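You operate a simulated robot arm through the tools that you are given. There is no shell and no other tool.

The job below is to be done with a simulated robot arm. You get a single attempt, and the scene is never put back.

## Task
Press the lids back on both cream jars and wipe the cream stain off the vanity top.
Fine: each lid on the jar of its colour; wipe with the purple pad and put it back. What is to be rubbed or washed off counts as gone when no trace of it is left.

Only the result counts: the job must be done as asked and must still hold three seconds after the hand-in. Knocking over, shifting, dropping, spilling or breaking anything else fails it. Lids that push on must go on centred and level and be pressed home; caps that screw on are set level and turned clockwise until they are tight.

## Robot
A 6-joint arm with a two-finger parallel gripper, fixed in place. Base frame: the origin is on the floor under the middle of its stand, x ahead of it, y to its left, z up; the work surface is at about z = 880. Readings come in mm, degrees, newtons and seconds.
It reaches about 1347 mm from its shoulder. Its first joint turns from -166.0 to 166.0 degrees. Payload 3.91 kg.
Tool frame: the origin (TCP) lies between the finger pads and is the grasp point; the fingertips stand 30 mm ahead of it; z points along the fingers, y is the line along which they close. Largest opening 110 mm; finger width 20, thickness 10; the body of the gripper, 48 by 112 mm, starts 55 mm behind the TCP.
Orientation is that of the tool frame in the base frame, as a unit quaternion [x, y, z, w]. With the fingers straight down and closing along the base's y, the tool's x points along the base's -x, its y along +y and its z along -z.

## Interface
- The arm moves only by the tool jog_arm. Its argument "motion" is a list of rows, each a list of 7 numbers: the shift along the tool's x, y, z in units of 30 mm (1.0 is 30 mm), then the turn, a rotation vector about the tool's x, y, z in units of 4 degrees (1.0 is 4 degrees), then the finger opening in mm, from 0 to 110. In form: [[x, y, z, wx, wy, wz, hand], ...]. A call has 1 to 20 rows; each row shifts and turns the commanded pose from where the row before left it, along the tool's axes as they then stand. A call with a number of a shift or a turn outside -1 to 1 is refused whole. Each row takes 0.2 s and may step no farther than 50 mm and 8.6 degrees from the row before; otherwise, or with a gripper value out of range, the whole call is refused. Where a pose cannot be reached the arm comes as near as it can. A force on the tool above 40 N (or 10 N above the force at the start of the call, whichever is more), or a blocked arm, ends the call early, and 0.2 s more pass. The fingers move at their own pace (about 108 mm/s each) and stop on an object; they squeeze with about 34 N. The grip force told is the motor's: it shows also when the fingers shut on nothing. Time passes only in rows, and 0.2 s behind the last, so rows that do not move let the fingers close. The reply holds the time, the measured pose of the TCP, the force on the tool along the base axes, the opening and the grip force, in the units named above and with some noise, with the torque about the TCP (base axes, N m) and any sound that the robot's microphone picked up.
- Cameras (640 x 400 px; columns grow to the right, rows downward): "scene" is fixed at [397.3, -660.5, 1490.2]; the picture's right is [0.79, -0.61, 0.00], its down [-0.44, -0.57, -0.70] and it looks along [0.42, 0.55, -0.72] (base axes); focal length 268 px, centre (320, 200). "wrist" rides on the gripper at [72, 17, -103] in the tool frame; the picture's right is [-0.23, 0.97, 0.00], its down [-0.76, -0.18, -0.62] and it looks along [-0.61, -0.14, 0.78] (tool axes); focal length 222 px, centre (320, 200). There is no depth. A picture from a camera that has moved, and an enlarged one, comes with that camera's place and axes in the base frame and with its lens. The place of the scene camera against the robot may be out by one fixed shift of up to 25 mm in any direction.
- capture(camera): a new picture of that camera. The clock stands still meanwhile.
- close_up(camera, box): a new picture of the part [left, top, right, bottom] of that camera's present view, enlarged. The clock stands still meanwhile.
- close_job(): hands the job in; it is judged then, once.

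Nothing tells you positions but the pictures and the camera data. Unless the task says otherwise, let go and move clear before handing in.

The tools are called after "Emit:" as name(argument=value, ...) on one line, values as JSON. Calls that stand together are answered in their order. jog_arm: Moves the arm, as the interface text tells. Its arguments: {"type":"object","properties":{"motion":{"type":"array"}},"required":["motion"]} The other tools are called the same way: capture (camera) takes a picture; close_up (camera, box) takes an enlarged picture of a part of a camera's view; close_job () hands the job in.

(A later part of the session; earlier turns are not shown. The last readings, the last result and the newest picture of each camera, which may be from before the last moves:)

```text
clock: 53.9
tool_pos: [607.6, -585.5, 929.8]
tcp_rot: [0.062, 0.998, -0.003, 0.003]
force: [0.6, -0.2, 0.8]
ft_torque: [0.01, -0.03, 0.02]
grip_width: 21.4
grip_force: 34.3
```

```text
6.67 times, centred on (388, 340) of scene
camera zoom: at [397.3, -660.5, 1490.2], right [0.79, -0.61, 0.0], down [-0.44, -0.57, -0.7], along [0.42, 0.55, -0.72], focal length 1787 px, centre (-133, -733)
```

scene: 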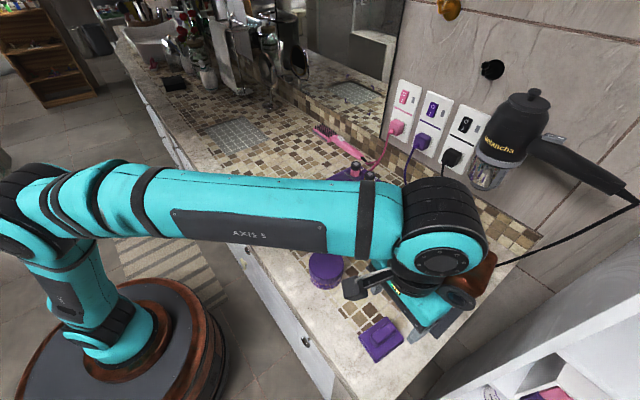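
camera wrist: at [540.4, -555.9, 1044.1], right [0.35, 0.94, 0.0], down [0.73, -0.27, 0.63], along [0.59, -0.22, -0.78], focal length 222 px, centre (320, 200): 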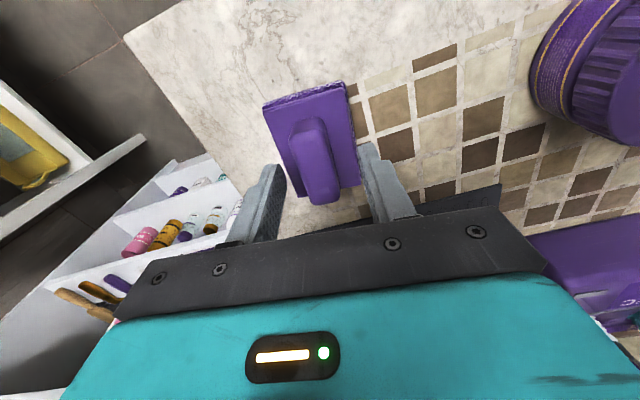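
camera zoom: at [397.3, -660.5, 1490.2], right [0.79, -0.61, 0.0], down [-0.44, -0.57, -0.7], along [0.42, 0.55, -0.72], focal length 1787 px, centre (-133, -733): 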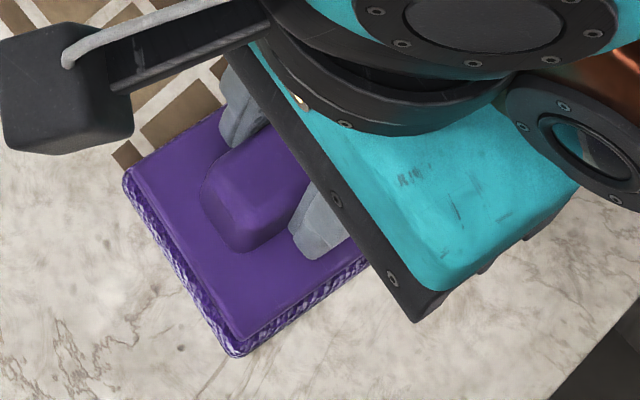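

The pad is gripped by its handle, with the TCP at about (607.6, -585.5, 929.8) while it rests at home. I'll lift it high and carry it over the jars to the -y side of the stain. The stain spans about x 607–669 and y -25–42.

Emit:
jog_arm(motion=[[0, 0, -0.4, 0, 0, 0, 10], [0, 0, -0.8, 0, 0, 0, 10], [0, 0, -1, 0, 0, 0, 10], [0, 0, -1, 0, 0, 0, 10], [0, 0, -1, 0, 0, 0, 10], [0, 0, -1, 0, 0, 0, 10], [0, 0, 0, 0, 0, 0, 10]])

Emit:
jog_arm(motion=[[0.0656, 0.935, 0, 0, 0, 0, 10], [0.0656, 0.935, 0, 0, 0, 0, 10], [0.0656, 0.935, 0, 0, 0, 0, 10], [0.0656, 0.935, 0, 0, 0, 0, 10], [0.0656, 0.935, 0, 0, 0, 0, 10], [0.0656, 0.935, 0, 0, 0, 0, 10], [0.0656, 0.935, 0, 0, 0, 0, 10], [0.0656, 0.935, 0, 0, 0, 0, 10], [0.0656, 0.935, 0, 0, 0, 0, 10], [0.0656, 0.935, 0, 0, 0, 0, 10], [0.0656, 0.935, 0, 0, 0, 0, 10], [0.0656, 0.935, 0, 0, 0, 0, 10], [0.0656, 0.935, 0, 0, 0, 0, 10], [0.0656, 0.935, 0, 0, 0, 0, 10], [0.0656, 0.935, 0, 0, 0, 0, 10], [0.0656, 0.935, 0, 0, 0, 0, 10], [0.0656, 0.935, 0, 0, 0, 0, 10], [0.0656, 0.935, 0, 0, 0, 0, 10], [0, 0, 0, 0, 0, 0, 10]])

Emit:
capture(camera="wrist")

Emit:
capture(camera="scene")

```text
clock: 55.5
tool_pos: [607.3, -584.9, 1087.9]
tcp_rot: [0.064, 0.998, -0.001, 0.002]
force: [0.4, -0.5, -1.2]
ft_torque: [-0.02, -0.03, -0.01]
grip_width: 21.3
grip_force: 34.1
```

```text
clock: 59.5
tool_pos: [635.7, -78.1, 1086.3]
tcp_rot: [0.065, 0.998, -0.001, 0.002]
force: [-0.2, -0.4, -0.3]
ft_torque: [0.0, 0.0, -0.02]
grip_width: 21.5
grip_force: 33.8
```

```text
taken
camera wrist: at [566.3, -51.2, 1189.8], right [0.35, 0.94, 0.0], down [0.73, -0.27, 0.63], along [0.59, -0.22, -0.78], focal length 222 px, centre (320, 200)
```

wrist: 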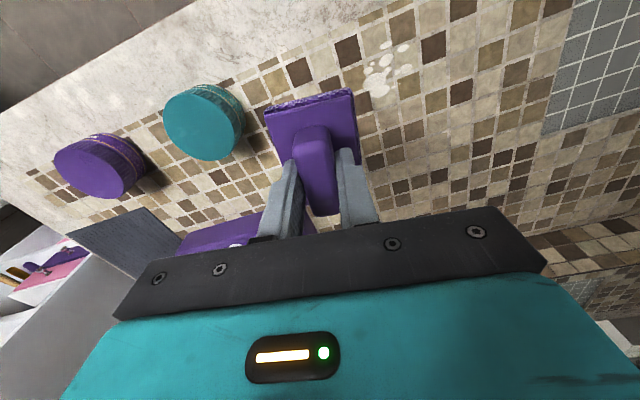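

```text
taken
```

scene: 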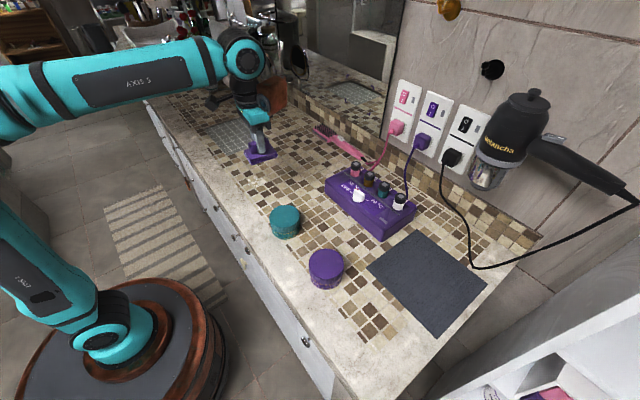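

Emit:
close_up(camera="wrist", box=[326, 20, 454, 100])

```text
5.00 times, centred on (390, 60) of wrist
camera zoom: at [566.3, -51.2, 1189.8], right [0.35, 0.94, 0.0], down [0.73, -0.27, 0.63], along [0.59, -0.22, -0.78], focal length 1111 px, centre (-30, 900)
```

zoom: 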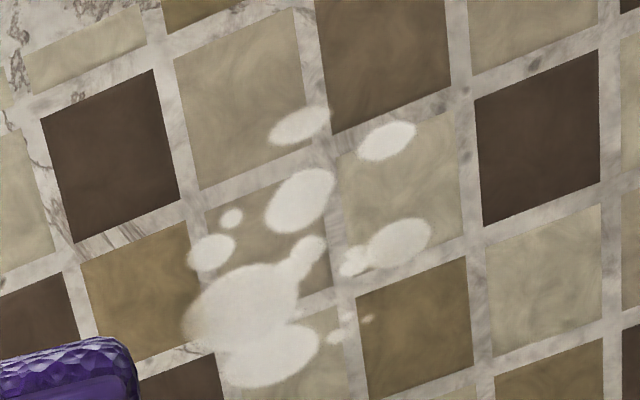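

Emit:
jog_arm(motion=[[0, 0, 0.95, 0, 0, 0, 10], [0, 0, 0.95, 0, 0, 0, 10], [0, 0, 0.95, 0, 0, 0, 10], [0, 0, 0.95, 0, 0, 0, 10], [0, 0, 0.95, 0, 0, 0, 10], [0, 0, 0.2, 0, 0, 0, 10], [0, 0, 0, 0, 0, 0, 10], [0, 0, 0, 0, 0, 0, 10]])

```text
clock: 61.3
tool_pos: [639.0, -79.1, 937.3]
tcp_rot: [0.064, 0.998, -0.002, 0.002]
force: [-1.4, -0.1, -0.5]
ft_torque: [-0.02, -0.05, 0.0]
grip_width: 21.3
grip_force: 34.5
```

Emit:
jog_arm(motion=[[0, 0, 0.1, 0, 0, 0, 10], [0, 0, 0.1, 0, 0, 0, 10], [0, 0, 0.08, 0, 0, 0, 10], [0, 0, 0, 0, 0, 0, 10]])

Emit:
close_up(camera="scene", box=[212, 150, 308, 210])

```text
clock: 62.3
tool_pos: [636.2, -77.6, 926.4]
tcp_rot: [0.064, 0.998, -0.002, 0.004]
force: [3.7, -3.0, 31.0]
ft_torque: [-0.01, -0.14, 0.0]
grip_width: 21.8
grip_force: 34.3
```

```text
6.67 times, centred on (260, 180) of scene
camera zoom: at [397.3, -660.5, 1490.2], right [0.79, -0.61, 0.0], down [-0.44, -0.57, -0.7], along [0.42, 0.55, -0.72], focal length 1787 px, centre (720, 333)
```

zoom: 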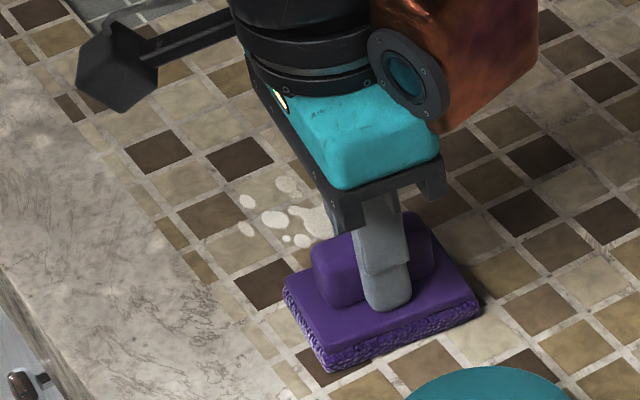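

Emit:
jog_arm(motion=[[0, 0, -0.05, 0, 0, 0, 10], [0, 0, 0, 0, 0, 0, 10]])

```text
clock: 62.9
tool_pos: [637.7, -79.5, 928.0]
tcp_rot: [0.064, 0.998, -0.002, 0.003]
force: [1.9, -2.0, 14.2]
ft_torque: [-0.05, -0.56, -0.06]
grip_width: 21.2
grip_force: 33.9
```

The pad now presses the counter with about 14 N. I'll sweep it across the stain towards +y.

Emit:
jog_arm(motion=[[0.0433, 0.331, 0, 0, 0, 0, 10], [0.0433, 0.331, 0, 0, 0, 0, 10], [0.0433, 0.331, 0, 0, 0, 0, 10], [0.0433, 0.331, 0, 0, 0, 0, 10], [0.0433, 0.331, 0, 0, 0, 0, 10], [0.0433, 0.331, 0, 0, 0, 0, 10], [0.0433, 0.331, 0, 0, 0, 0, 10], [0.0433, 0.331, 0, 0, 0, 0, 10], [0.0433, 0.331, 0, 0, 0, 0, 10], [0.0433, 0.331, 0, 0, 0, 0, 10], [0.0433, 0.331, 0, 0, 0, 0, 10], [0.0433, 0.331, 0, 0, 0, 0, 10], [0.0433, 0.331, 0, 0, 0, 0, 10], [0.0433, 0.331, 0, 0, 0, 0, 10], [0.0433, 0.331, 0, 0, 0, 0, 10], [0.0433, 0.331, 0, 0, 0, 0, 10], [0, 0, 0, 0, 0, 0, 10]])

Emit:
close_up(camera="scene", box=[212, 150, 308, 210])

Emit:
capture(camera="wrist")

```text
clock: 66.5
tool_pos: [637.0, 80.9, 928.6]
tcp_rot: [0.063, 0.998, -0.002, 0.003]
force: [1.1, 0.9, 0.5]
ft_torque: [0.03, 0.02, 0.0]
grip_width: 21.4
grip_force: 34.2
```

```text
6.67 times, centred on (260, 180) of scene
camera zoom: at [397.3, -660.5, 1490.2], right [0.79, -0.61, 0.0], down [-0.44, -0.57, -0.7], along [0.42, 0.55, -0.72], focal length 1787 px, centre (720, 333)
```

zoom: 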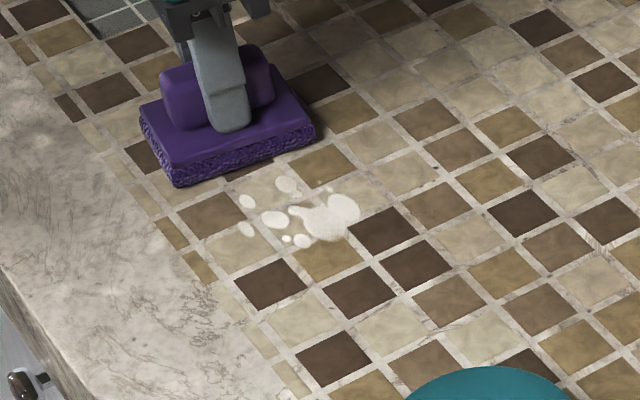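

```text
taken
camera wrist: at [568.0, 106.8, 1032.9], right [0.35, 0.94, 0.0], down [0.73, -0.27, 0.63], along [0.59, -0.22, -0.78], focal length 222 px, centre (320, 200)
```

wrist: 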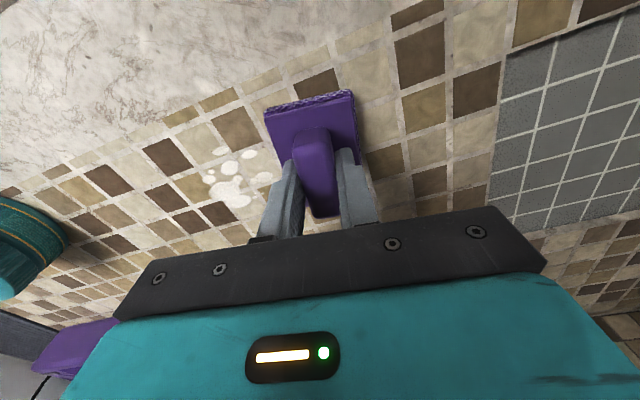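

Emit:
jog_arm(motion=[[0, 0, 0.07, 0, 0, 0, 10], [0, 0, 0, 0, 0, 0, 10]])

```text
clock: 67.1
tool_pos: [637.1, 79.9, 928.5]
tcp_rot: [0.063, 0.998, -0.003, 0.004]
force: [4.0, 2.2, 23.6]
ft_torque: [0.24, 0.23, -0.05]
grip_width: 21.1
grip_force: 34.0
```

Emit:
jog_arm(motion=[[-0.0433, -0.331, 0, 0, 0, 0, 10], [-0.0433, -0.331, 0, 0, 0, 0, 10], [-0.0433, -0.331, 0, 0, 0, 0, 10]])

Emit:
jog_arm(motion=[[-0.0433, -0.331, 0, 0, 0, 0, 10], [-0.0433, -0.331, 0, 0, 0, 0, 10], [-0.0433, -0.331, 0, 0, 0, 0, 10]])

Emit:
close_up(camera="scene", box=[212, 150, 308, 210])

```text
clock: 67.9
tool_pos: [636.6, 52.4, 928.9]
tcp_rot: [0.065, 0.998, -0.002, 0.002]
force: [-0.8, 7.4, 20.4]
ft_torque: [0.22, -0.17, -0.01]
grip_width: 21.4
grip_force: 33.9
```

```text
clock: 68.7
tool_pos: [635.7, 21.2, 927.6]
tcp_rot: [0.063, 0.998, -0.002, 0.003]
force: [1.0, 10.3, 30.1]
ft_torque: [0.36, 0.16, -0.03]
grip_width: 21.5
grip_force: 34.0
```

```text
6.67 times, centred on (260, 180) of scene
camera zoom: at [397.3, -660.5, 1490.2], right [0.79, -0.61, 0.0], down [-0.44, -0.57, -0.7], along [0.42, 0.55, -0.72], focal length 1787 px, centre (720, 333)
```

zoom: 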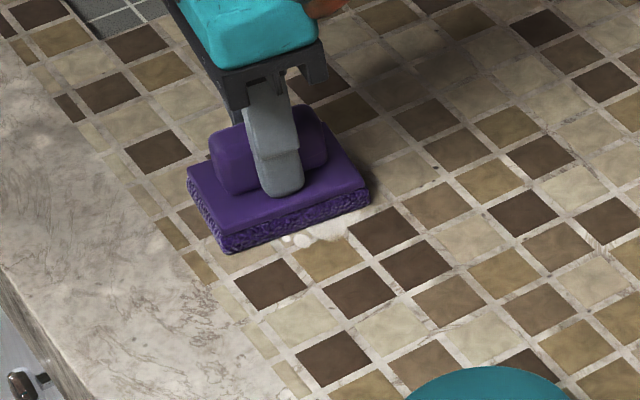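

Emit:
jog_arm(motion=[[-0.0433, -0.331, -0.01, 0, 0, 0, 10], [-0.0433, -0.331, -0.01, 0, 0, 0, 10], [-0.0433, -0.331, 0, 0, 0, 0, 10]])

Emit:
jog_arm(motion=[[-0.0433, -0.331, 0, 0, 0, 0, 10], [-0.0433, -0.331, 0, 0, 0, 0, 10], [-0.0433, -0.331, 0, 0, 0, 0, 10]])

Emit:
close_up(camera="scene", box=[212, 150, 308, 210])

```text
clock: 69.5
tool_pos: [636.3, -8.8, 928.3]
tcp_rot: [0.064, 0.998, -0.002, 0.002]
force: [1.3, 7.9, 20.8]
ft_torque: [0.2, -0.5, 0.11]
grip_width: 21.2
grip_force: 33.9
```

```text
clock: 70.3
tool_pos: [634.9, -38.3, 928.9]
tcp_rot: [0.065, 0.998, -0.002, 0.003]
force: [-0.7, 8.3, 25.1]
ft_torque: [0.33, 0.03, -0.06]
grip_width: 21.6
grip_force: 34.3
```

```text
6.67 times, centred on (260, 180) of scene
camera zoom: at [397.3, -660.5, 1490.2], right [0.79, -0.61, 0.0], down [-0.44, -0.57, -0.7], along [0.42, 0.55, -0.72], focal length 1787 px, centre (720, 333)
```

zoom: 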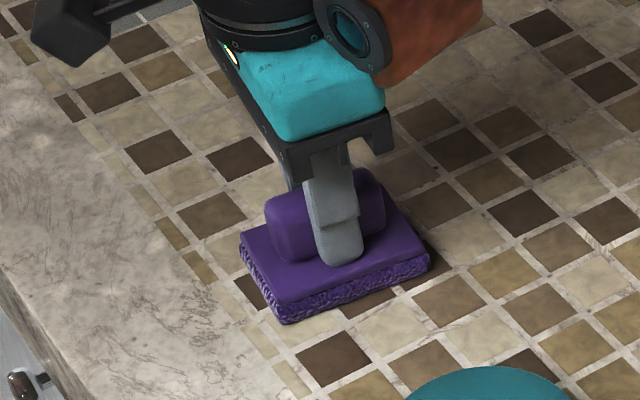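

The stain is coming off. I'll finish this pass and then make more passes with x offsets.

Emit:
jog_arm(motion=[[-0.0433, -0.331, 0, 0, 0, 0, 10], [-0.0433, -0.331, 0, 0, 0, 0, 10], [-0.0433, -0.331, 0, 0, 0, 0, 10]])

Emit:
capture(camera="wrist")

Emit:
close_up(camera="scene", box=[212, 150, 308, 210])

```text
clock: 71.1
tool_pos: [635.9, -67.4, 927.7]
tcp_rot: [0.063, 0.998, -0.002, 0.003]
force: [0.5, 9.4, 24.6]
ft_torque: [0.32, -0.21, 0.07]
grip_width: 21.3
grip_force: 34.0
```

```text
taken
camera wrist: at [565.9, -42.1, 1031.5], right [0.35, 0.94, 0.0], down [0.73, -0.27, 0.63], along [0.59, -0.22, -0.78], focal length 222 px, centre (320, 200)
```

wrist: 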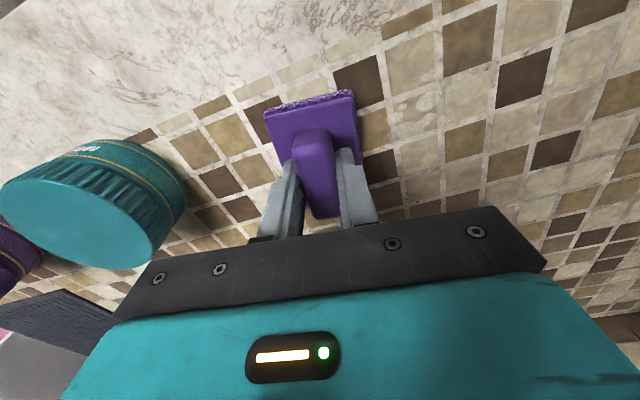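

```text
6.67 times, centred on (260, 180) of scene
camera zoom: at [397.3, -660.5, 1490.2], right [0.79, -0.61, 0.0], down [-0.44, -0.57, -0.7], along [0.42, 0.55, -0.72], focal length 1787 px, centre (720, 333)
```

zoom: 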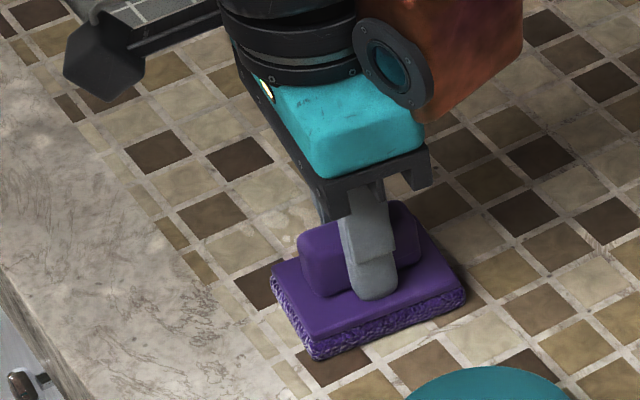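

Emit:
jog_arm(motion=[[-0.22, 0.3, 0, 0, 0, 0, 10], [0.0433, 0.331, 0.01, 0, 0, 0, 10], [0.0433, 0.331, 0.01, 0, 0, 0, 10]])

Emit:
jog_arm(motion=[[0.0433, 0.331, 0, 0, 0, 0, 10], [0.0433, 0.331, 0, 0, 0, 0, 10], [0.0433, 0.331, 0, 0, 0, 0, 10]])

```text
clock: 71.9
tool_pos: [645.3, -41.6, 928.3]
tcp_rot: [0.065, 0.998, -0.003, 0.004]
force: [0.2, -5.9, 30.1]
ft_torque: [0.02, 0.03, 0.07]
grip_width: 21.1
grip_force: 34.9
```

```text
clock: 72.5
tool_pos: [645.3, -23.8, 928.2]
tcp_rot: [0.064, 0.998, -0.002, 0.003]
force: [-0.9, -3.7, 11.2]
ft_torque: [0.18, 0.25, 0.05]
grip_width: 21.2
grip_force: 34.1
stopped in row 2: the force on the tool passed its limit at 43 N (the readings are from after the stop); the commanded pose is now the measured one
```

Emit:
jog_arm(motion=[[0.0433, 0.331, 0, 0, 0, 0, 10], [0.0433, 0.331, 0, 0, 0, 0, 10]])

Emit:
jog_arm(motion=[[0.0433, 0.331, 0, 0, 0, 0, 10], [0.0433, 0.331, 0, 0, 0, 0, 10]])

```text
clock: 73.1
tool_pos: [644.6, -5.4, 927.7]
tcp_rot: [0.065, 0.998, -0.002, 0.004]
force: [0.5, -5.7, 15.9]
ft_torque: [0.1, 0.15, -0.01]
grip_width: 21.3
grip_force: 34.2
```

```text
clock: 73.7
tool_pos: [642.9, 15.8, 927.5]
tcp_rot: [0.065, 0.998, -0.002, 0.004]
force: [0.2, -6.5, 19.2]
ft_torque: [0.01, 0.14, 0.0]
grip_width: 21.1
grip_force: 34.3
```

Emit:
jog_arm(motion=[[0.0433, 0.331, 0, 0, 0, 0, 10], [0.0433, 0.331, 0, 0, 0, 0, 10]])

Emit:
jog_arm(motion=[[0.0433, 0.331, 0, 0, 0, 0, 10], [0.0433, 0.331, 0, 0, 0, 0, 10]])

Emit:
jog_arm(motion=[[0.0433, 0.331, 0, 0, 0, 0, 10], [0, 0, 0, 0, 0, 0, 10]])

Emit:
capture(camera="wrist")

Emit:
close_up(camera="scene", box=[212, 150, 308, 210])

```text
clock: 74.3
tool_pos: [644.9, 35.8, 928.5]
tcp_rot: [0.064, 0.998, -0.002, 0.003]
force: [0.1, -4.9, 12.3]
ft_torque: [0.12, -0.02, 0.02]
grip_width: 21.2
grip_force: 34.3
```

```text
clock: 74.9
tool_pos: [643.9, 56.3, 928.4]
tcp_rot: [0.064, 0.998, -0.002, 0.002]
force: [-0.9, -1.1, 2.3]
ft_torque: [0.02, -0.11, -0.02]
grip_width: 21.4
grip_force: 34.0
```

```text
clock: 75.5
tool_pos: [643.2, 64.8, 928.7]
tcp_rot: [0.064, 0.998, -0.001, 0.003]
force: [0.7, 0.1, -0.3]
ft_torque: [-0.04, 0.03, -0.01]
grip_width: 21.1
grip_force: 33.9
```

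```text
taken
camera wrist: at [573.8, 92.1, 1032.0], right [0.35, 0.94, 0.0], down [0.73, -0.27, 0.63], along [0.59, -0.22, -0.78], focal length 222 px, centre (320, 200)
```

wrist: 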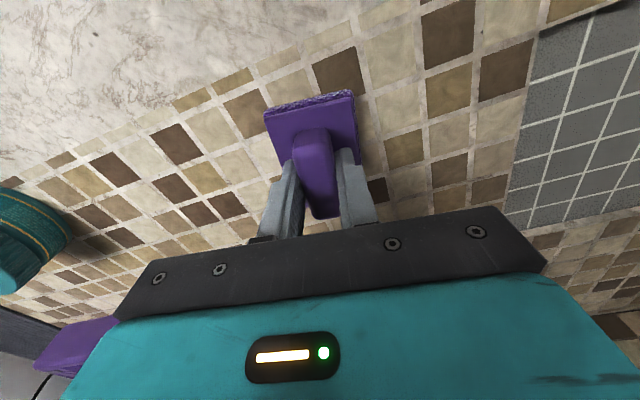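

```text
6.67 times, centred on (260, 180) of scene
camera zoom: at [397.3, -660.5, 1490.2], right [0.79, -0.61, 0.0], down [-0.44, -0.57, -0.7], along [0.42, 0.55, -0.72], focal length 1787 px, centre (720, 333)
```

zoom: 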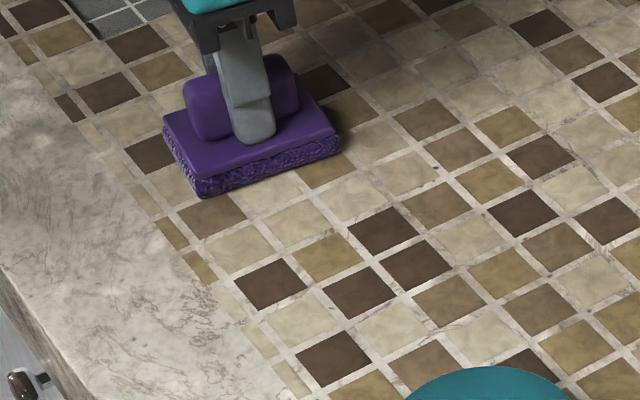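

Emit:
jog_arm(motion=[[0.4, -0.1, 0.07, 0, 0, 0, 10], [0, 0, 0, 0, 0, 0, 10]])

Emit:
close_up(camera="wrist", box=[170, 80, 298, 240])

```text
clock: 76.1
tool_pos: [631.3, 65.4, 928.3]
tcp_rot: [0.064, 0.998, -0.002, 0.005]
force: [4.8, 0.8, 25.6]
ft_torque: [0.29, 0.51, -0.04]
grip_width: 21.1
grip_force: 34.1
```

```text
2.50 times, centred on (234, 160) of wrist
camera zoom: at [561.6, 90.8, 1031.2], right [0.35, 0.94, 0.0], down [0.73, -0.27, 0.63], along [0.59, -0.22, -0.78], focal length 555 px, centre (535, 300)
```

zoom: 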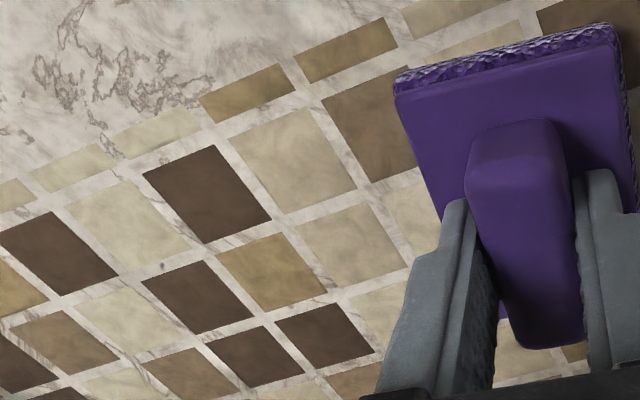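

Emit:
jog_arm(motion=[[-0.0433, -0.331, -0.015, 0, 0, 0, 10], [-0.0433, -0.331, 0, 0, 0, 0, 10]])

Emit:
jog_arm(motion=[[-0.0433, -0.331, 0, 0, 0, 0, 10], [-0.0433, -0.331, 0, 0, 0, 0, 10]])

Emit:
jog_arm(motion=[[-0.0433, -0.331, 0, 0, 0, 0, 10], [-0.0433, -0.331, 0, 0, 0, 0, 10]])

Emit:
jog_arm(motion=[[-0.0433, -0.331, 0, 0, 0, 0, 10], [-0.0433, -0.331, 0, 0, 0, 0, 10]])

```text
clock: 76.5
tool_pos: [631.3, 57.1, 927.8]
tcp_rot: [0.063, 0.998, -0.002, 0.005]
force: [-0.9, 2.3, 8.6]
ft_torque: [0.12, 0.38, -0.07]
grip_width: 21.5
grip_force: 34.1
stopped in row 1: the force on the tool passed its limit at 44 N (the readings are from after the stop); the commanded pose is now the measured one
```

```text
clock: 77.1
tool_pos: [632.1, 39.1, 926.8]
tcp_rot: [0.064, 0.998, -0.001, 0.005]
force: [0.7, 3.5, 11.0]
ft_torque: [0.19, 0.36, -0.13]
grip_width: 21.2
grip_force: 33.5
```

```text
clock: 77.7
tool_pos: [632.0, 18.0, 927.9]
tcp_rot: [0.065, 0.998, -0.001, 0.006]
force: [-0.5, 4.1, 8.7]
ft_torque: [0.2, 0.25, -0.11]
grip_width: 21.3
grip_force: 34.0
```

```text
clock: 78.3
tool_pos: [631.5, -3.4, 928.7]
tcp_rot: [0.064, 0.998, -0.001, 0.005]
force: [-0.1, 2.5, 4.9]
ft_torque: [0.14, 0.09, -0.05]
grip_width: 21.4
grip_force: 33.8
```

Emit:
jog_arm(motion=[[-0.0433, -0.331, 0.02, 0, 0.1, 0, 10], [-0.0433, -0.331, 0.01, 0, 0, 0, 10]])

Emit:
jog_arm(motion=[[-0.0433, -0.331, 0, 0, 0, 0, 10], [-0.0433, -0.331, 0, 0, 0, 0, 10]])

Emit:
jog_arm(motion=[[-0.0433, -0.331, 0, 0, 0, 0, 10], [0, 0, 0, 0, 0, 0, 10]])

Emit:
capture(camera="wrist")

Emit:
close_up(camera="scene", box=[212, 150, 308, 210])

Emit:
close_up(camera="wrist", box=[350, 40, 510, 140])

```text
clock: 78.9
tool_pos: [630.4, -22.2, 927.7]
tcp_rot: [0.064, 0.998, -0.001, 0.003]
force: [1.8, 9.9, 32.7]
ft_torque: [0.23, -0.69, 0.1]
grip_width: 21.1
grip_force: 34.0
```

```text
clock: 79.5
tool_pos: [630.0, -42.7, 927.5]
tcp_rot: [0.063, 0.998, -0.001, 0.002]
force: [-1.8, 14.0, 37.1]
ft_torque: [0.31, -0.71, 0.23]
grip_width: 21.4
grip_force: 34.5
```

```text
clock: 80.1
tool_pos: [631.6, -52.4, 928.4]
tcp_rot: [0.064, 0.998, -0.001, 0.002]
force: [1.3, 3.7, 10.3]
ft_torque: [-0.05, -0.1, 0.06]
grip_width: 21.2
grip_force: 33.2
stopped in row 2: the force on the tool passed its limit at 51 N (the readings are from after the stop); the commanded pose is now the measured one
```

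```text
taken
camera wrist: at [561.3, -26.6, 1031.5], right [0.35, 0.94, 0.0], down [0.73, -0.27, 0.63], along [0.59, -0.22, -0.78], focal length 222 px, centre (320, 200)
```

wrist: 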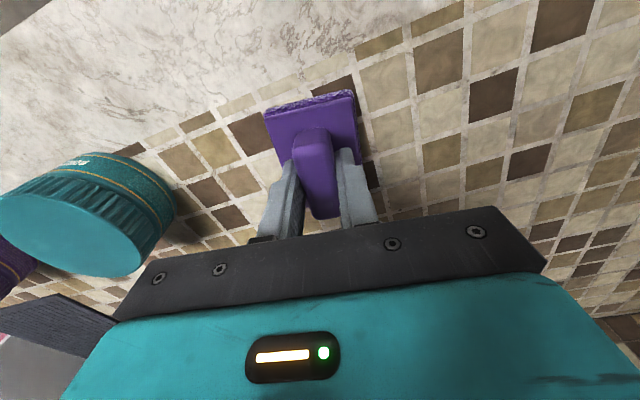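

```text
6.67 times, centred on (260, 180) of scene
camera zoom: at [397.3, -660.5, 1490.2], right [0.79, -0.61, 0.0], down [-0.44, -0.57, -0.7], along [0.42, 0.55, -0.72], focal length 1787 px, centre (720, 333)
```

zoom: 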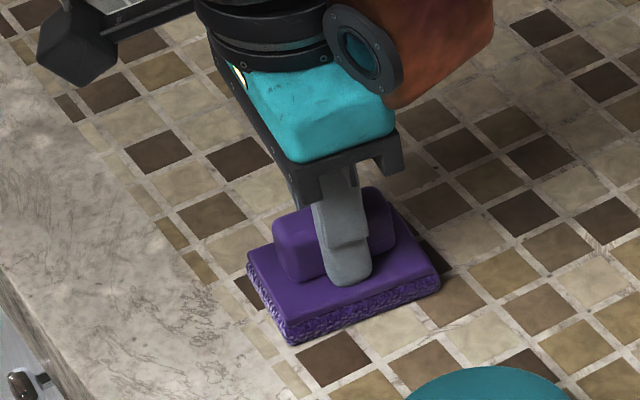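

```text
4.00 times, centred on (430, 90) of wrist
camera zoom: at [561.3, -26.6, 1031.5], right [0.35, 0.94, 0.0], down [0.73, -0.27, 0.63], along [0.59, -0.22, -0.78], focal length 888 px, centre (-120, 640)
```

zoom: 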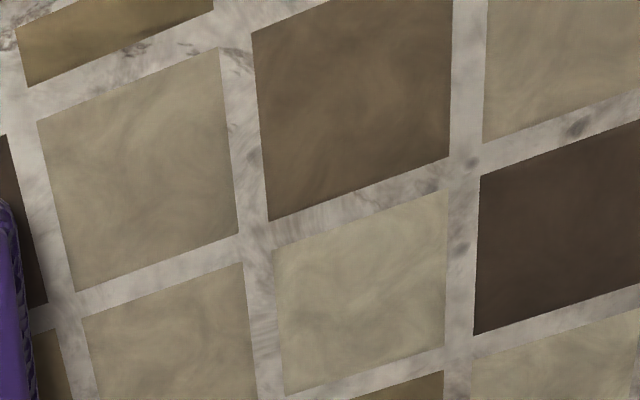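

Emit:
jog_arm(motion=[[0, 0, -0.3, 0, 0, 0, 10], [0, 0, -0.8, 0, 0, 0, 10], [0, 0, -1, 0, 0, 0, 10], [0, 0, -1, 0, 0, 0, 10], [0, -0.6, -0.9, 0, 0, 0, 10], [0, -0.6, -0.9, 0, 0, 0, 10], [0, 0, 0, 0, 0, 0, 10]])

Emit:
capture(camera="wrist")

Emit:
close_up(camera="wrist", box=[326, 10, 486, 110])

Emit:
close_up(camera="scene", box=[228, 160, 292, 200])

```text
clock: 81.7
tool_pos: [626.5, -85.9, 1072.2]
tcp_rot: [0.065, 0.998, 0.0, 0.001]
force: [0.0, -0.1, -0.1]
ft_torque: [0.03, 0.0, 0.01]
grip_width: 21.3
grip_force: 34.1
```

```text
taken
camera wrist: at [556.9, -60.5, 1176.0], right [0.35, 0.94, 0.0], down [0.73, -0.27, 0.63], along [0.59, -0.22, -0.78], focal length 222 px, centre (320, 200)
```

wrist: 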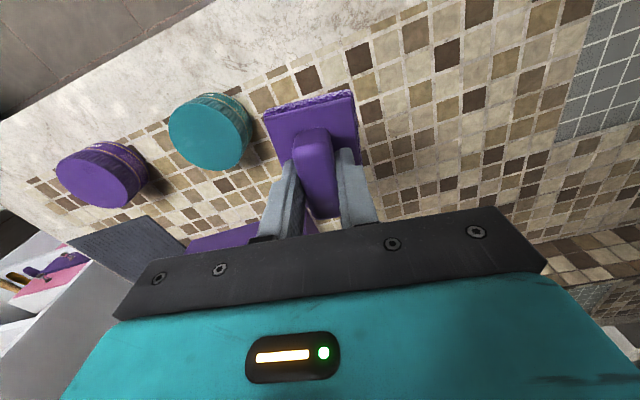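

```text
4.00 times, centred on (406, 60) of wrist
camera zoom: at [556.9, -60.5, 1176.0], right [0.35, 0.94, 0.0], down [0.73, -0.27, 0.63], along [0.59, -0.22, -0.78], focal length 888 px, centre (-24, 760)
```

zoom: 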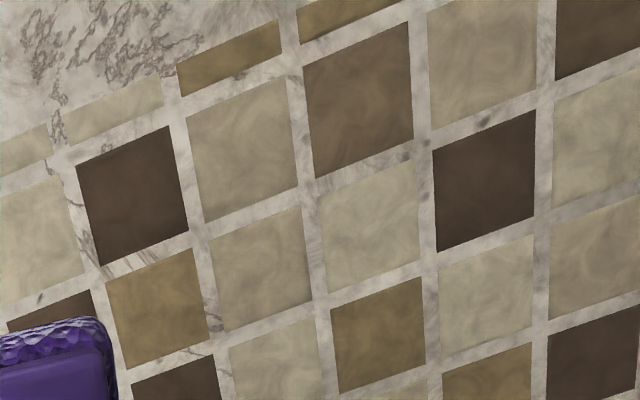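

```text
10.00 times, centred on (260, 180) of scene
camera zoom: at [397.3, -660.5, 1490.2], right [0.79, -0.61, 0.0], down [-0.44, -0.57, -0.7], along [0.42, 0.55, -0.72], focal length 2681 px, centre (920, 400)
```

zoom: 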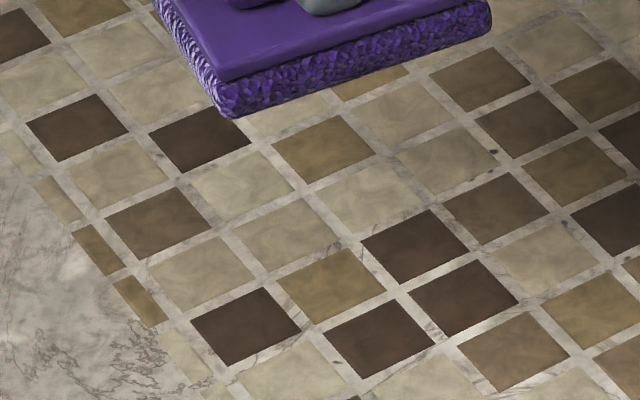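

Emit:
close_up(camera="scene", box=[240, 170, 280, 195])

Emit:
close_up(camera="wrist", box=[350, 30, 430, 80])

Emit:
close_up(camera="wrist", box=[350, 70, 430, 120])

```text
16.00 times, centred on (260, 182) of scene
camera zoom: at [397.3, -660.5, 1490.2], right [0.79, -0.61, 0.0], down [-0.44, -0.57, -0.7], along [0.42, 0.55, -0.72], focal length 4290 px, centre (1280, 480)
```

zoom: 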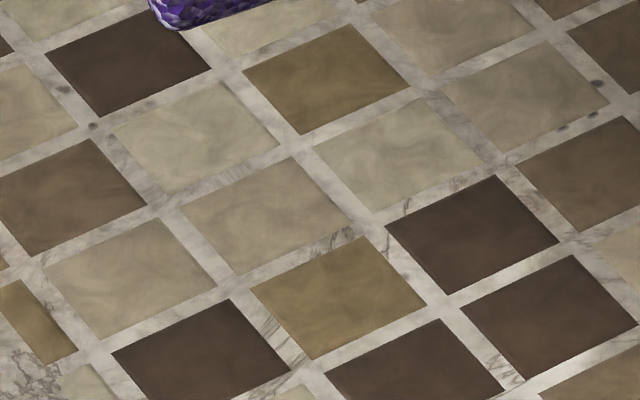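

```text
8.00 times, centred on (390, 55) of wrist
camera zoom: at [556.9, -60.5, 1176.0], right [0.35, 0.94, 0.0], down [0.73, -0.27, 0.63], along [0.59, -0.22, -0.78], focal length 1777 px, centre (-240, 1360)
```

zoom: 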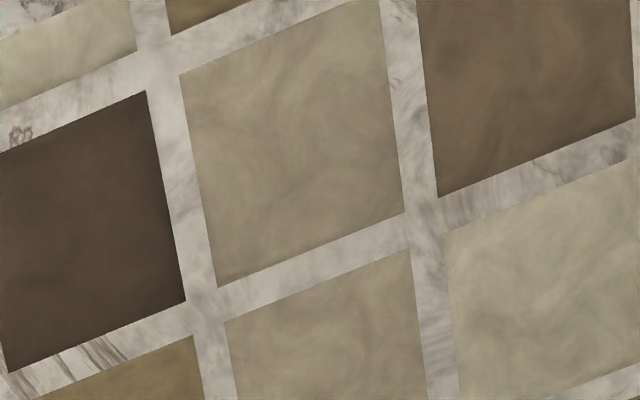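

```text
8.00 times, centred on (390, 95) of wrist
camera zoom: at [556.9, -60.5, 1176.0], right [0.35, 0.94, 0.0], down [0.73, -0.27, 0.63], along [0.59, -0.22, -0.78], focal length 1777 px, centre (-240, 1040)
```

zoom: 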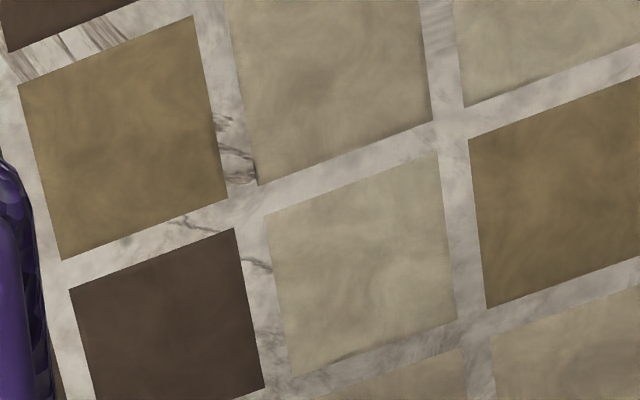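

The area looks clean even at high zoom. To be sure no faint trace is left, I'll make one more pressed round trip before returning the pad.

Emit:
jog_arm(motion=[[-0.34, 0.21, 0.8, 0, 0, 0, 10], [0, 0, 0.95, 0, 0, 0, 10], [0, 0, 0.95, 0, 0, 0, 10], [0, 0, 0.95, 0, 0, 0, 10], [0, 0, 0.85, 0, 0, 0, 10], [0, 0, 0.1, 0, 0, 0, 10], [0, 0, 0, 0, 0, 0, 10]])

```text
clock: 83.3
tool_pos: [636.7, -81.9, 937.3]
tcp_rot: [0.065, 0.998, -0.001, 0.002]
force: [0.0, -0.1, -0.3]
ft_torque: [-0.02, -0.01, 0.0]
grip_width: 21.1
grip_force: 34.4
```

Emit:
jog_arm(motion=[[0, 0, 0.1, 0, 0, 0, 10], [0, 0, 0.1, 0, 0, 0, 10], [0, 0, 0.04, 0, 0, 0, 10], [0, 0, 0, 0, 0, 0, 10]])

```text
clock: 84.3
tool_pos: [637.3, -83.3, 927.9]
tcp_rot: [0.064, 0.998, 0.0, 0.001]
force: [0.2, -0.1, -1.3]
ft_torque: [0.0, 0.0, 0.0]
grip_width: 21.1
grip_force: 34.0
```

Emit:
jog_arm(motion=[[0, 0, 0.05, 0, 0, 0, 10], [0, 0, 0, 0, 0, 0, 10]])

```text
clock: 84.9
tool_pos: [638.6, -83.4, 929.1]
tcp_rot: [0.064, 0.998, -0.001, 0.002]
force: [-0.4, -2.8, 13.2]
ft_torque: [0.0, 0.06, -0.01]
grip_width: 21.1
grip_force: 34.3
```

Emit:
jog_arm(motion=[[0.0433, 0.331, 0, 0, 0, 0, 10], [0.0433, 0.331, 0, 0, 0, 0, 10], [0.0433, 0.331, 0, 0, 0, 0, 10]])

Emit:
jog_arm(motion=[[0.0433, 0.331, 0, 0, 0, 0, 10], [0.0433, 0.331, 0, 0, 0, 0, 10]])

```text
clock: 85.7
tool_pos: [636.1, -55.0, 927.0]
tcp_rot: [0.065, 0.998, -0.002, 0.003]
force: [1.0, -8.1, 24.7]
ft_torque: [-0.12, 0.19, 0.01]
grip_width: 21.2
grip_force: 34.2
```

```text
clock: 86.3
tool_pos: [636.8, -33.3, 928.3]
tcp_rot: [0.065, 0.998, 0.0, 0.002]
force: [0.2, -7.5, 23.5]
ft_torque: [-0.1, -0.01, -0.05]
grip_width: 21.4
grip_force: 34.2
```

Emit:
jog_arm(motion=[[0.0433, 0.331, 0, 0, 0, 0, 10], [0.0433, 0.331, 0, 0, 0, 0, 10]])

Emit:
jog_arm(motion=[[0.0433, 0.331, 0, 0, 0, 0, 10], [0.0433, 0.331, 0, 0, 0, 0, 10]])

Emit:
jog_arm(motion=[[0.0433, 0.331, 0, 0, 0, 0, 10], [0.0433, 0.331, 0, 0, 0, 0, 10]])

Emit:
jog_arm(motion=[[0.0433, 0.331, 0.01, 0, 0, 0, 10], [0.0433, 0.331, 0.01, 0, 0, 0, 10]])

```text
clock: 86.9
tool_pos: [636.6, -13.8, 926.4]
tcp_rot: [0.065, 0.998, -0.001, 0.003]
force: [0.5, -8.7, 28.1]
ft_torque: [-0.17, 0.04, 0.02]
grip_width: 21.3
grip_force: 34.3
```

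```text
clock: 87.5
tool_pos: [637.2, 5.5, 927.4]
tcp_rot: [0.063, 0.998, -0.001, 0.001]
force: [-1.0, -5.1, 17.2]
ft_torque: [-0.07, -0.34, -0.08]
grip_width: 21.1
grip_force: 34.6
```

```text
clock: 88.1
tool_pos: [636.4, 27.0, 927.0]
tcp_rot: [0.064, 0.998, -0.001, 0.002]
force: [0.5, -3.2, 10.8]
ft_torque: [0.01, -0.24, -0.05]
grip_width: 21.5
grip_force: 33.9
```

```text
clock: 88.7
tool_pos: [635.6, 47.3, 927.7]
tcp_rot: [0.065, 0.998, -0.001, 0.003]
force: [-1.3, -11.4, 32.5]
ft_torque: [-0.13, 0.54, 0.12]
grip_width: 21.4
grip_force: 33.9
```

Emit:
jog_arm(motion=[[0.0433, 0.331, -0.03, 0, 0, 0, 10], [0, 0, -0.3, 0, 0, 0, 10], [0, 0, -0.8, 0, 0, 0, 10], [0, 0, -1, 0, 0, 0, 10], [0, 0, -1, 0, 0, 0, 10], [0, 0, -1, 0, 0, 0, 10], [0, 0, -1, 0, 0, 0, 10], [0, 0, 0, 0, 0, 0, 10]])

Emit:
close_up(camera="scene", box=[228, 155, 308, 205])

Emit:
capture(camera="wrist")

```text
clock: 90.5
tool_pos: [637.4, 56.5, 1078.6]
tcp_rot: [0.065, 0.998, 0.0, 0.001]
force: [0.1, 0.4, -0.4]
ft_torque: [0.0, 0.01, 0.03]
grip_width: 21.2
grip_force: 34.2
```

```text
8.00 times, centred on (268, 180) of scene
camera zoom: at [397.3, -660.5, 1490.2], right [0.79, -0.61, 0.0], down [-0.44, -0.57, -0.7], along [0.42, 0.55, -0.72], focal length 2145 px, centre (736, 360)
```

zoom: 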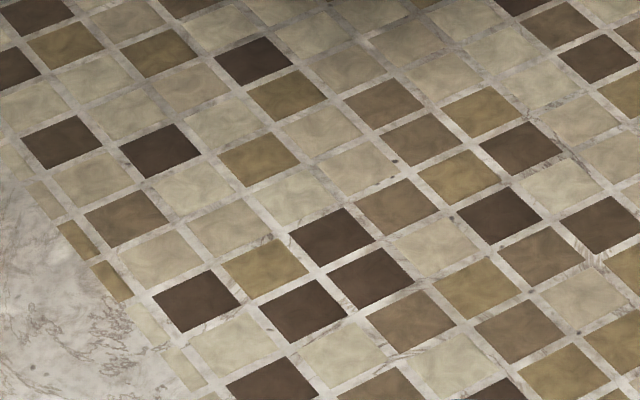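

```text
taken
camera wrist: at [567.3, 82.1, 1181.5], right [0.35, 0.94, 0.0], down [0.73, -0.27, 0.63], along [0.59, -0.22, -0.78], focal length 222 px, centre (320, 200)
```

wrist: 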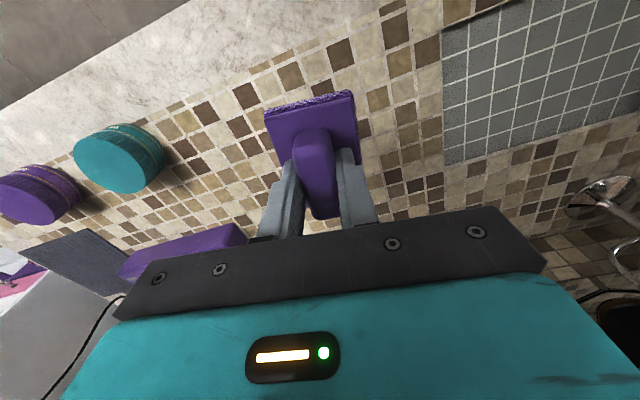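

The whole stain area is clean. I'll carry the pad back to its original place, high above the jars.

Emit:
jog_arm(motion=[[-0.0815, -0.97, 0, 0, 0, 0, 10], [-0.0815, -0.97, 0, 0, 0, 0, 10], [-0.0815, -0.97, 0, 0, 0, 0, 10], [-0.0815, -0.97, 0, 0, 0, 0, 10], [-0.0815, -0.97, 0, 0, 0, 0, 10], [-0.0815, -0.97, 0, 0, 0, 0, 10], [-0.0815, -0.97, 0, 0, 0, 0, 10], [-0.0815, -0.97, 0, 0, 0, 0, 10], [-0.0815, -0.97, 0, 0, 0, 0, 10], [-0.0815, -0.97, 0, 0, 0, 0, 10], [-0.0815, -0.97, 0, 0, 0, 0, 10], [-0.0815, -0.97, 0, 0, 0, 0, 10], [-0.0815, -0.97, 0, 0, 0, 0, 10], [-0.0815, -0.97, 0, 0, 0, 0, 10], [-0.0815, -0.97, 0, 0, 0, 0, 10], [-0.0815, -0.97, 0, 0, 0, 0, 10], [-0.0815, -0.97, 0, 0, 0, 0, 10], [-0.0815, -0.97, 0, 0, 0, 0, 10], [-0.0815, -0.97, 0, 0, 0, 0, 10], [-0.0815, -0.97, 0, 0, 0, 0, 10]])

Emit:
jog_arm(motion=[[-0.0815, -0.97, 0, 0, 0, 0, 10], [-0.0815, -0.97, 0, 0, 0, 0, 10], [0, 0, 0.9, 0, 0, 0, 10], [0, 0, 0.9, 0, 0, 0, 10], [0, 0, 0.9, 0, 0, 0, 10], [0, 0, 0, 0, 0, 0, 10], [0, 0, 0, 0, 0, 0, 10]])

Emit:
capture(camera="wrist")

Emit:
capture(camera="scene")

```text
clock: 94.7
tool_pos: [606.7, -527.5, 1081.9]
tcp_rot: [0.063, 0.998, -0.001, 0.002]
force: [0.6, 0.9, 0.3]
ft_torque: [-0.01, 0.02, 0.01]
grip_width: 21.1
grip_force: 33.9
```

```text
clock: 96.3
tool_pos: [605.5, -584.5, 997.7]
tcp_rot: [0.065, 0.998, -0.002, 0.001]
force: [0.0, 0.6, -0.1]
ft_torque: [0.01, 0.0, 0.0]
grip_width: 21.5
grip_force: 34.4
```

```text
taken
camera wrist: at [536.9, -557.6, 1101.6], right [0.35, 0.94, 0.0], down [0.73, -0.27, 0.63], along [0.59, -0.22, -0.78], focal length 222 px, centre (320, 200)
```

wrist: 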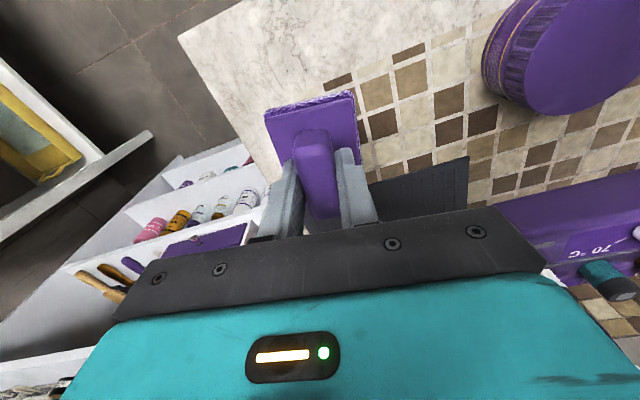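

```text
taken
```

scene: 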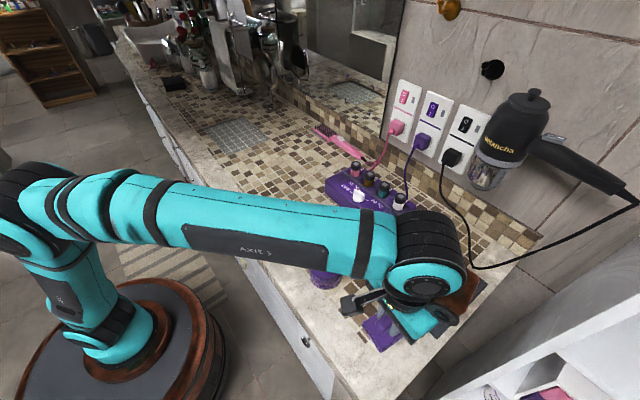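

Emit:
close_up(camera="wrist", box=[240, 100, 400, 200])

```text
4.00 times, centred on (320, 150) of wrist
camera zoom: at [536.9, -557.6, 1101.6], right [0.35, 0.94, 0.0], down [0.73, -0.27, 0.63], along [0.59, -0.22, -0.78], focal length 888 px, centre (320, 400)
```

zoom: 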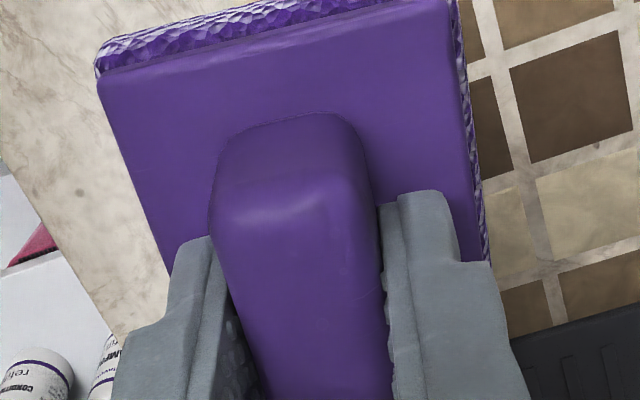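

Emit:
jog_arm(motion=[[-0.068, -0.03, 0.7, 0, 0, 0, 10], [0, 0, 0.8, 0, 0, 0, 10], [0, 0, 0.5, 0, 0, 0, 10], [0, 0, 0, 0, 0, 0, 10], [0, 0, 0, 0, 0, 0, 10]])

Emit:
capture(camera="wrist")

Emit:
close_up(camera="scene", box=[340, 310, 436, 370])

```text
clock: 97.5
tool_pos: [609.4, -587.5, 936.6]
tcp_rot: [0.064, 0.998, -0.001, 0.002]
force: [-0.2, 0.7, -0.2]
ft_torque: [-0.02, -0.01, -0.01]
grip_width: 21.3
grip_force: 34.1
```

```text
taken
camera wrist: at [539.4, -561.0, 1041.8], right [0.35, 0.94, 0.0], down [0.73, -0.27, 0.63], along [0.59, -0.22, -0.78], focal length 222 px, centre (320, 200)
```

wrist: 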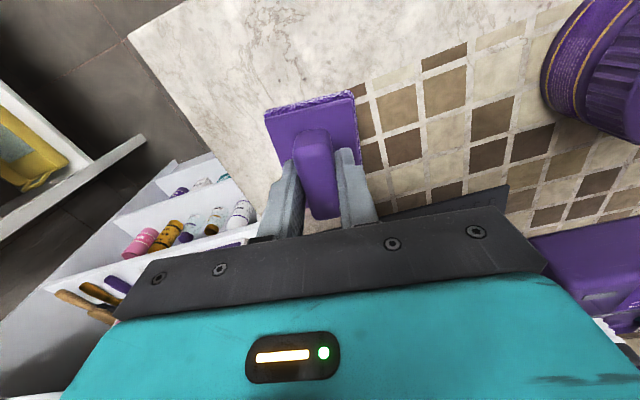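

```text
6.67 times, centred on (388, 340) of scene
camera zoom: at [397.3, -660.5, 1490.2], right [0.79, -0.61, 0.0], down [-0.44, -0.57, -0.7], along [0.42, 0.55, -0.72], focal length 1787 px, centre (-133, -733)
```

zoom: 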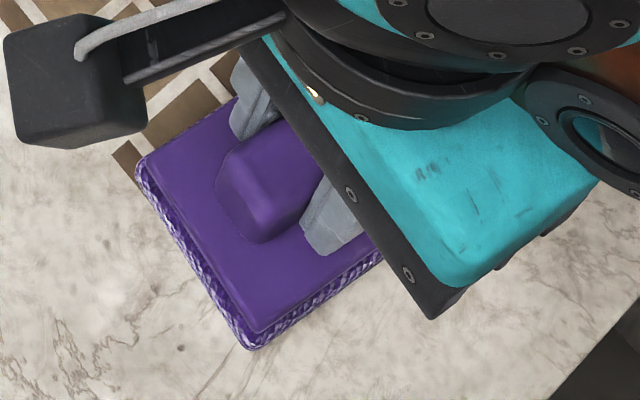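

Emit:
jog_arm(motion=[[0.055, 0.062, 0.1, 0, 0, 0, 10], [0, 0, 0.1, 0, 0, 0, 10], [0, 0, 0, 0, 0, 0, 10], [0, 0, 0, 0, 0, 0, 10]])

Emit:
close_up(camera="wrist", box=[240, 100, 400, 200])

Emit:
close_up(camera="scene", box=[340, 310, 436, 370])

```text
clock: 98.5
tool_pos: [608.3, -583.4, 932.8]
tcp_rot: [0.065, 0.998, -0.001, 0.001]
force: [0.1, -0.1, -0.3]
ft_torque: [0.0, 0.02, 0.04]
grip_width: 21.1
grip_force: 33.5
```

```text
4.00 times, centred on (320, 150) of wrist
camera zoom: at [538.5, -558.8, 1037.1], right [0.35, 0.94, 0.0], down [0.73, -0.27, 0.63], along [0.59, -0.22, -0.78], focal length 888 px, centre (320, 400)
```

zoom: 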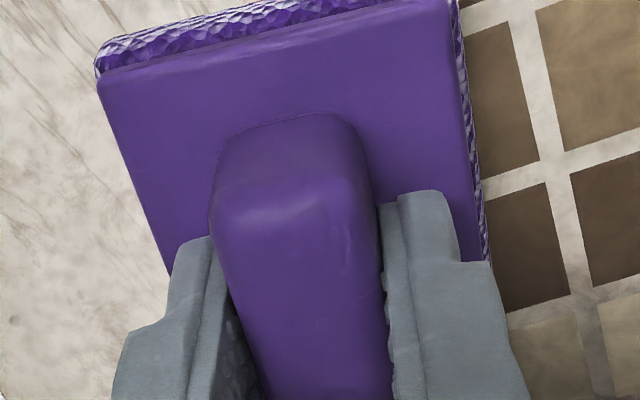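

```text
6.67 times, centred on (388, 340) of scene
camera zoom: at [397.3, -660.5, 1490.2], right [0.79, -0.61, 0.0], down [-0.44, -0.57, -0.7], along [0.42, 0.55, -0.72], focal length 1787 px, centre (-133, -733)
```

zoom: 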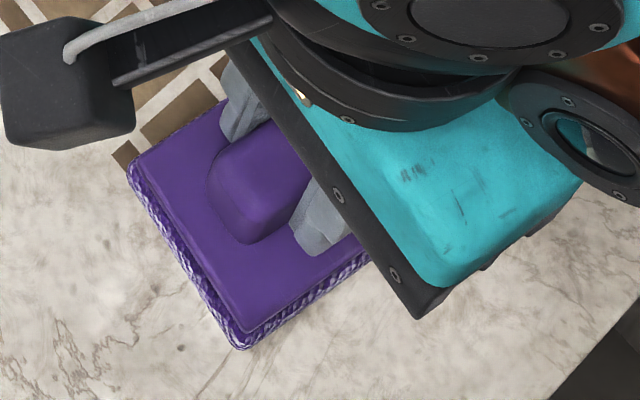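

Emit:
jog_arm(motion=[[0.035, 0, 0.08, 0, 0, 0, 10], [0, 0, 0.05, 0, 0, 0, 10], [0, 0, 0, 0, 0, 0, 10]])

Emit:
jog_arm(motion=[[0, 0, 0.04, 0, 0, 0, 10], [0, 0, 0, 0, 0, 0, 10]])

Emit:
close_up(camera="scene", box=[340, 310, 436, 370])

```text
clock: 99.3
tool_pos: [606.2, -583.4, 929.6]
tcp_rot: [0.064, 0.998, -0.001, 0.002]
force: [-0.6, -0.1, -0.2]
ft_torque: [0.02, 0.0, -0.02]
grip_width: 21.2
grip_force: 34.5
```

```text
clock: 99.9
tool_pos: [607.0, -583.1, 928.2]
tcp_rot: [0.064, 0.998, -0.001, 0.001]
force: [-0.7, 0.0, -1.0]
ft_torque: [0.01, -0.01, 0.0]
grip_width: 21.5
grip_force: 33.9
```

```text
6.67 times, centred on (388, 340) of scene
camera zoom: at [397.3, -660.5, 1490.2], right [0.79, -0.61, 0.0], down [-0.44, -0.57, -0.7], along [0.42, 0.55, -0.72], focal length 1787 px, centre (-133, -733)
```

zoom: 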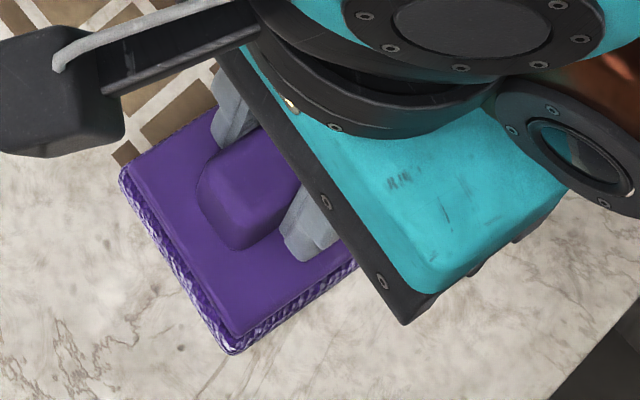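

Emit:
jog_arm(motion=[[-0.02, -0.055, 0, 0, 0, 0, 10], [0, 0, 0, 0, 0, 0, 10], [0, 0, 0, 0, 0, 0, 10]])

Emit:
close_up(camera="scene", box=[340, 310, 436, 370])

```text
clock: 100.7
tool_pos: [607.3, -584.9, 927.7]
tcp_rot: [0.065, 0.998, -0.001, 0.002]
force: [0.9, 0.3, -0.9]
ft_torque: [0.02, -0.01, -0.02]
grip_width: 21.3
grip_force: 33.8
```

```text
6.67 times, centred on (388, 340) of scene
camera zoom: at [397.3, -660.5, 1490.2], right [0.79, -0.61, 0.0], down [-0.44, -0.57, -0.7], along [0.42, 0.55, -0.72], focal length 1787 px, centre (-133, -733)
```

zoom: 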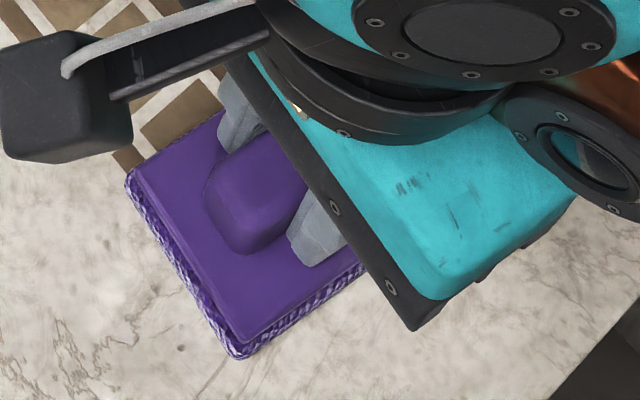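

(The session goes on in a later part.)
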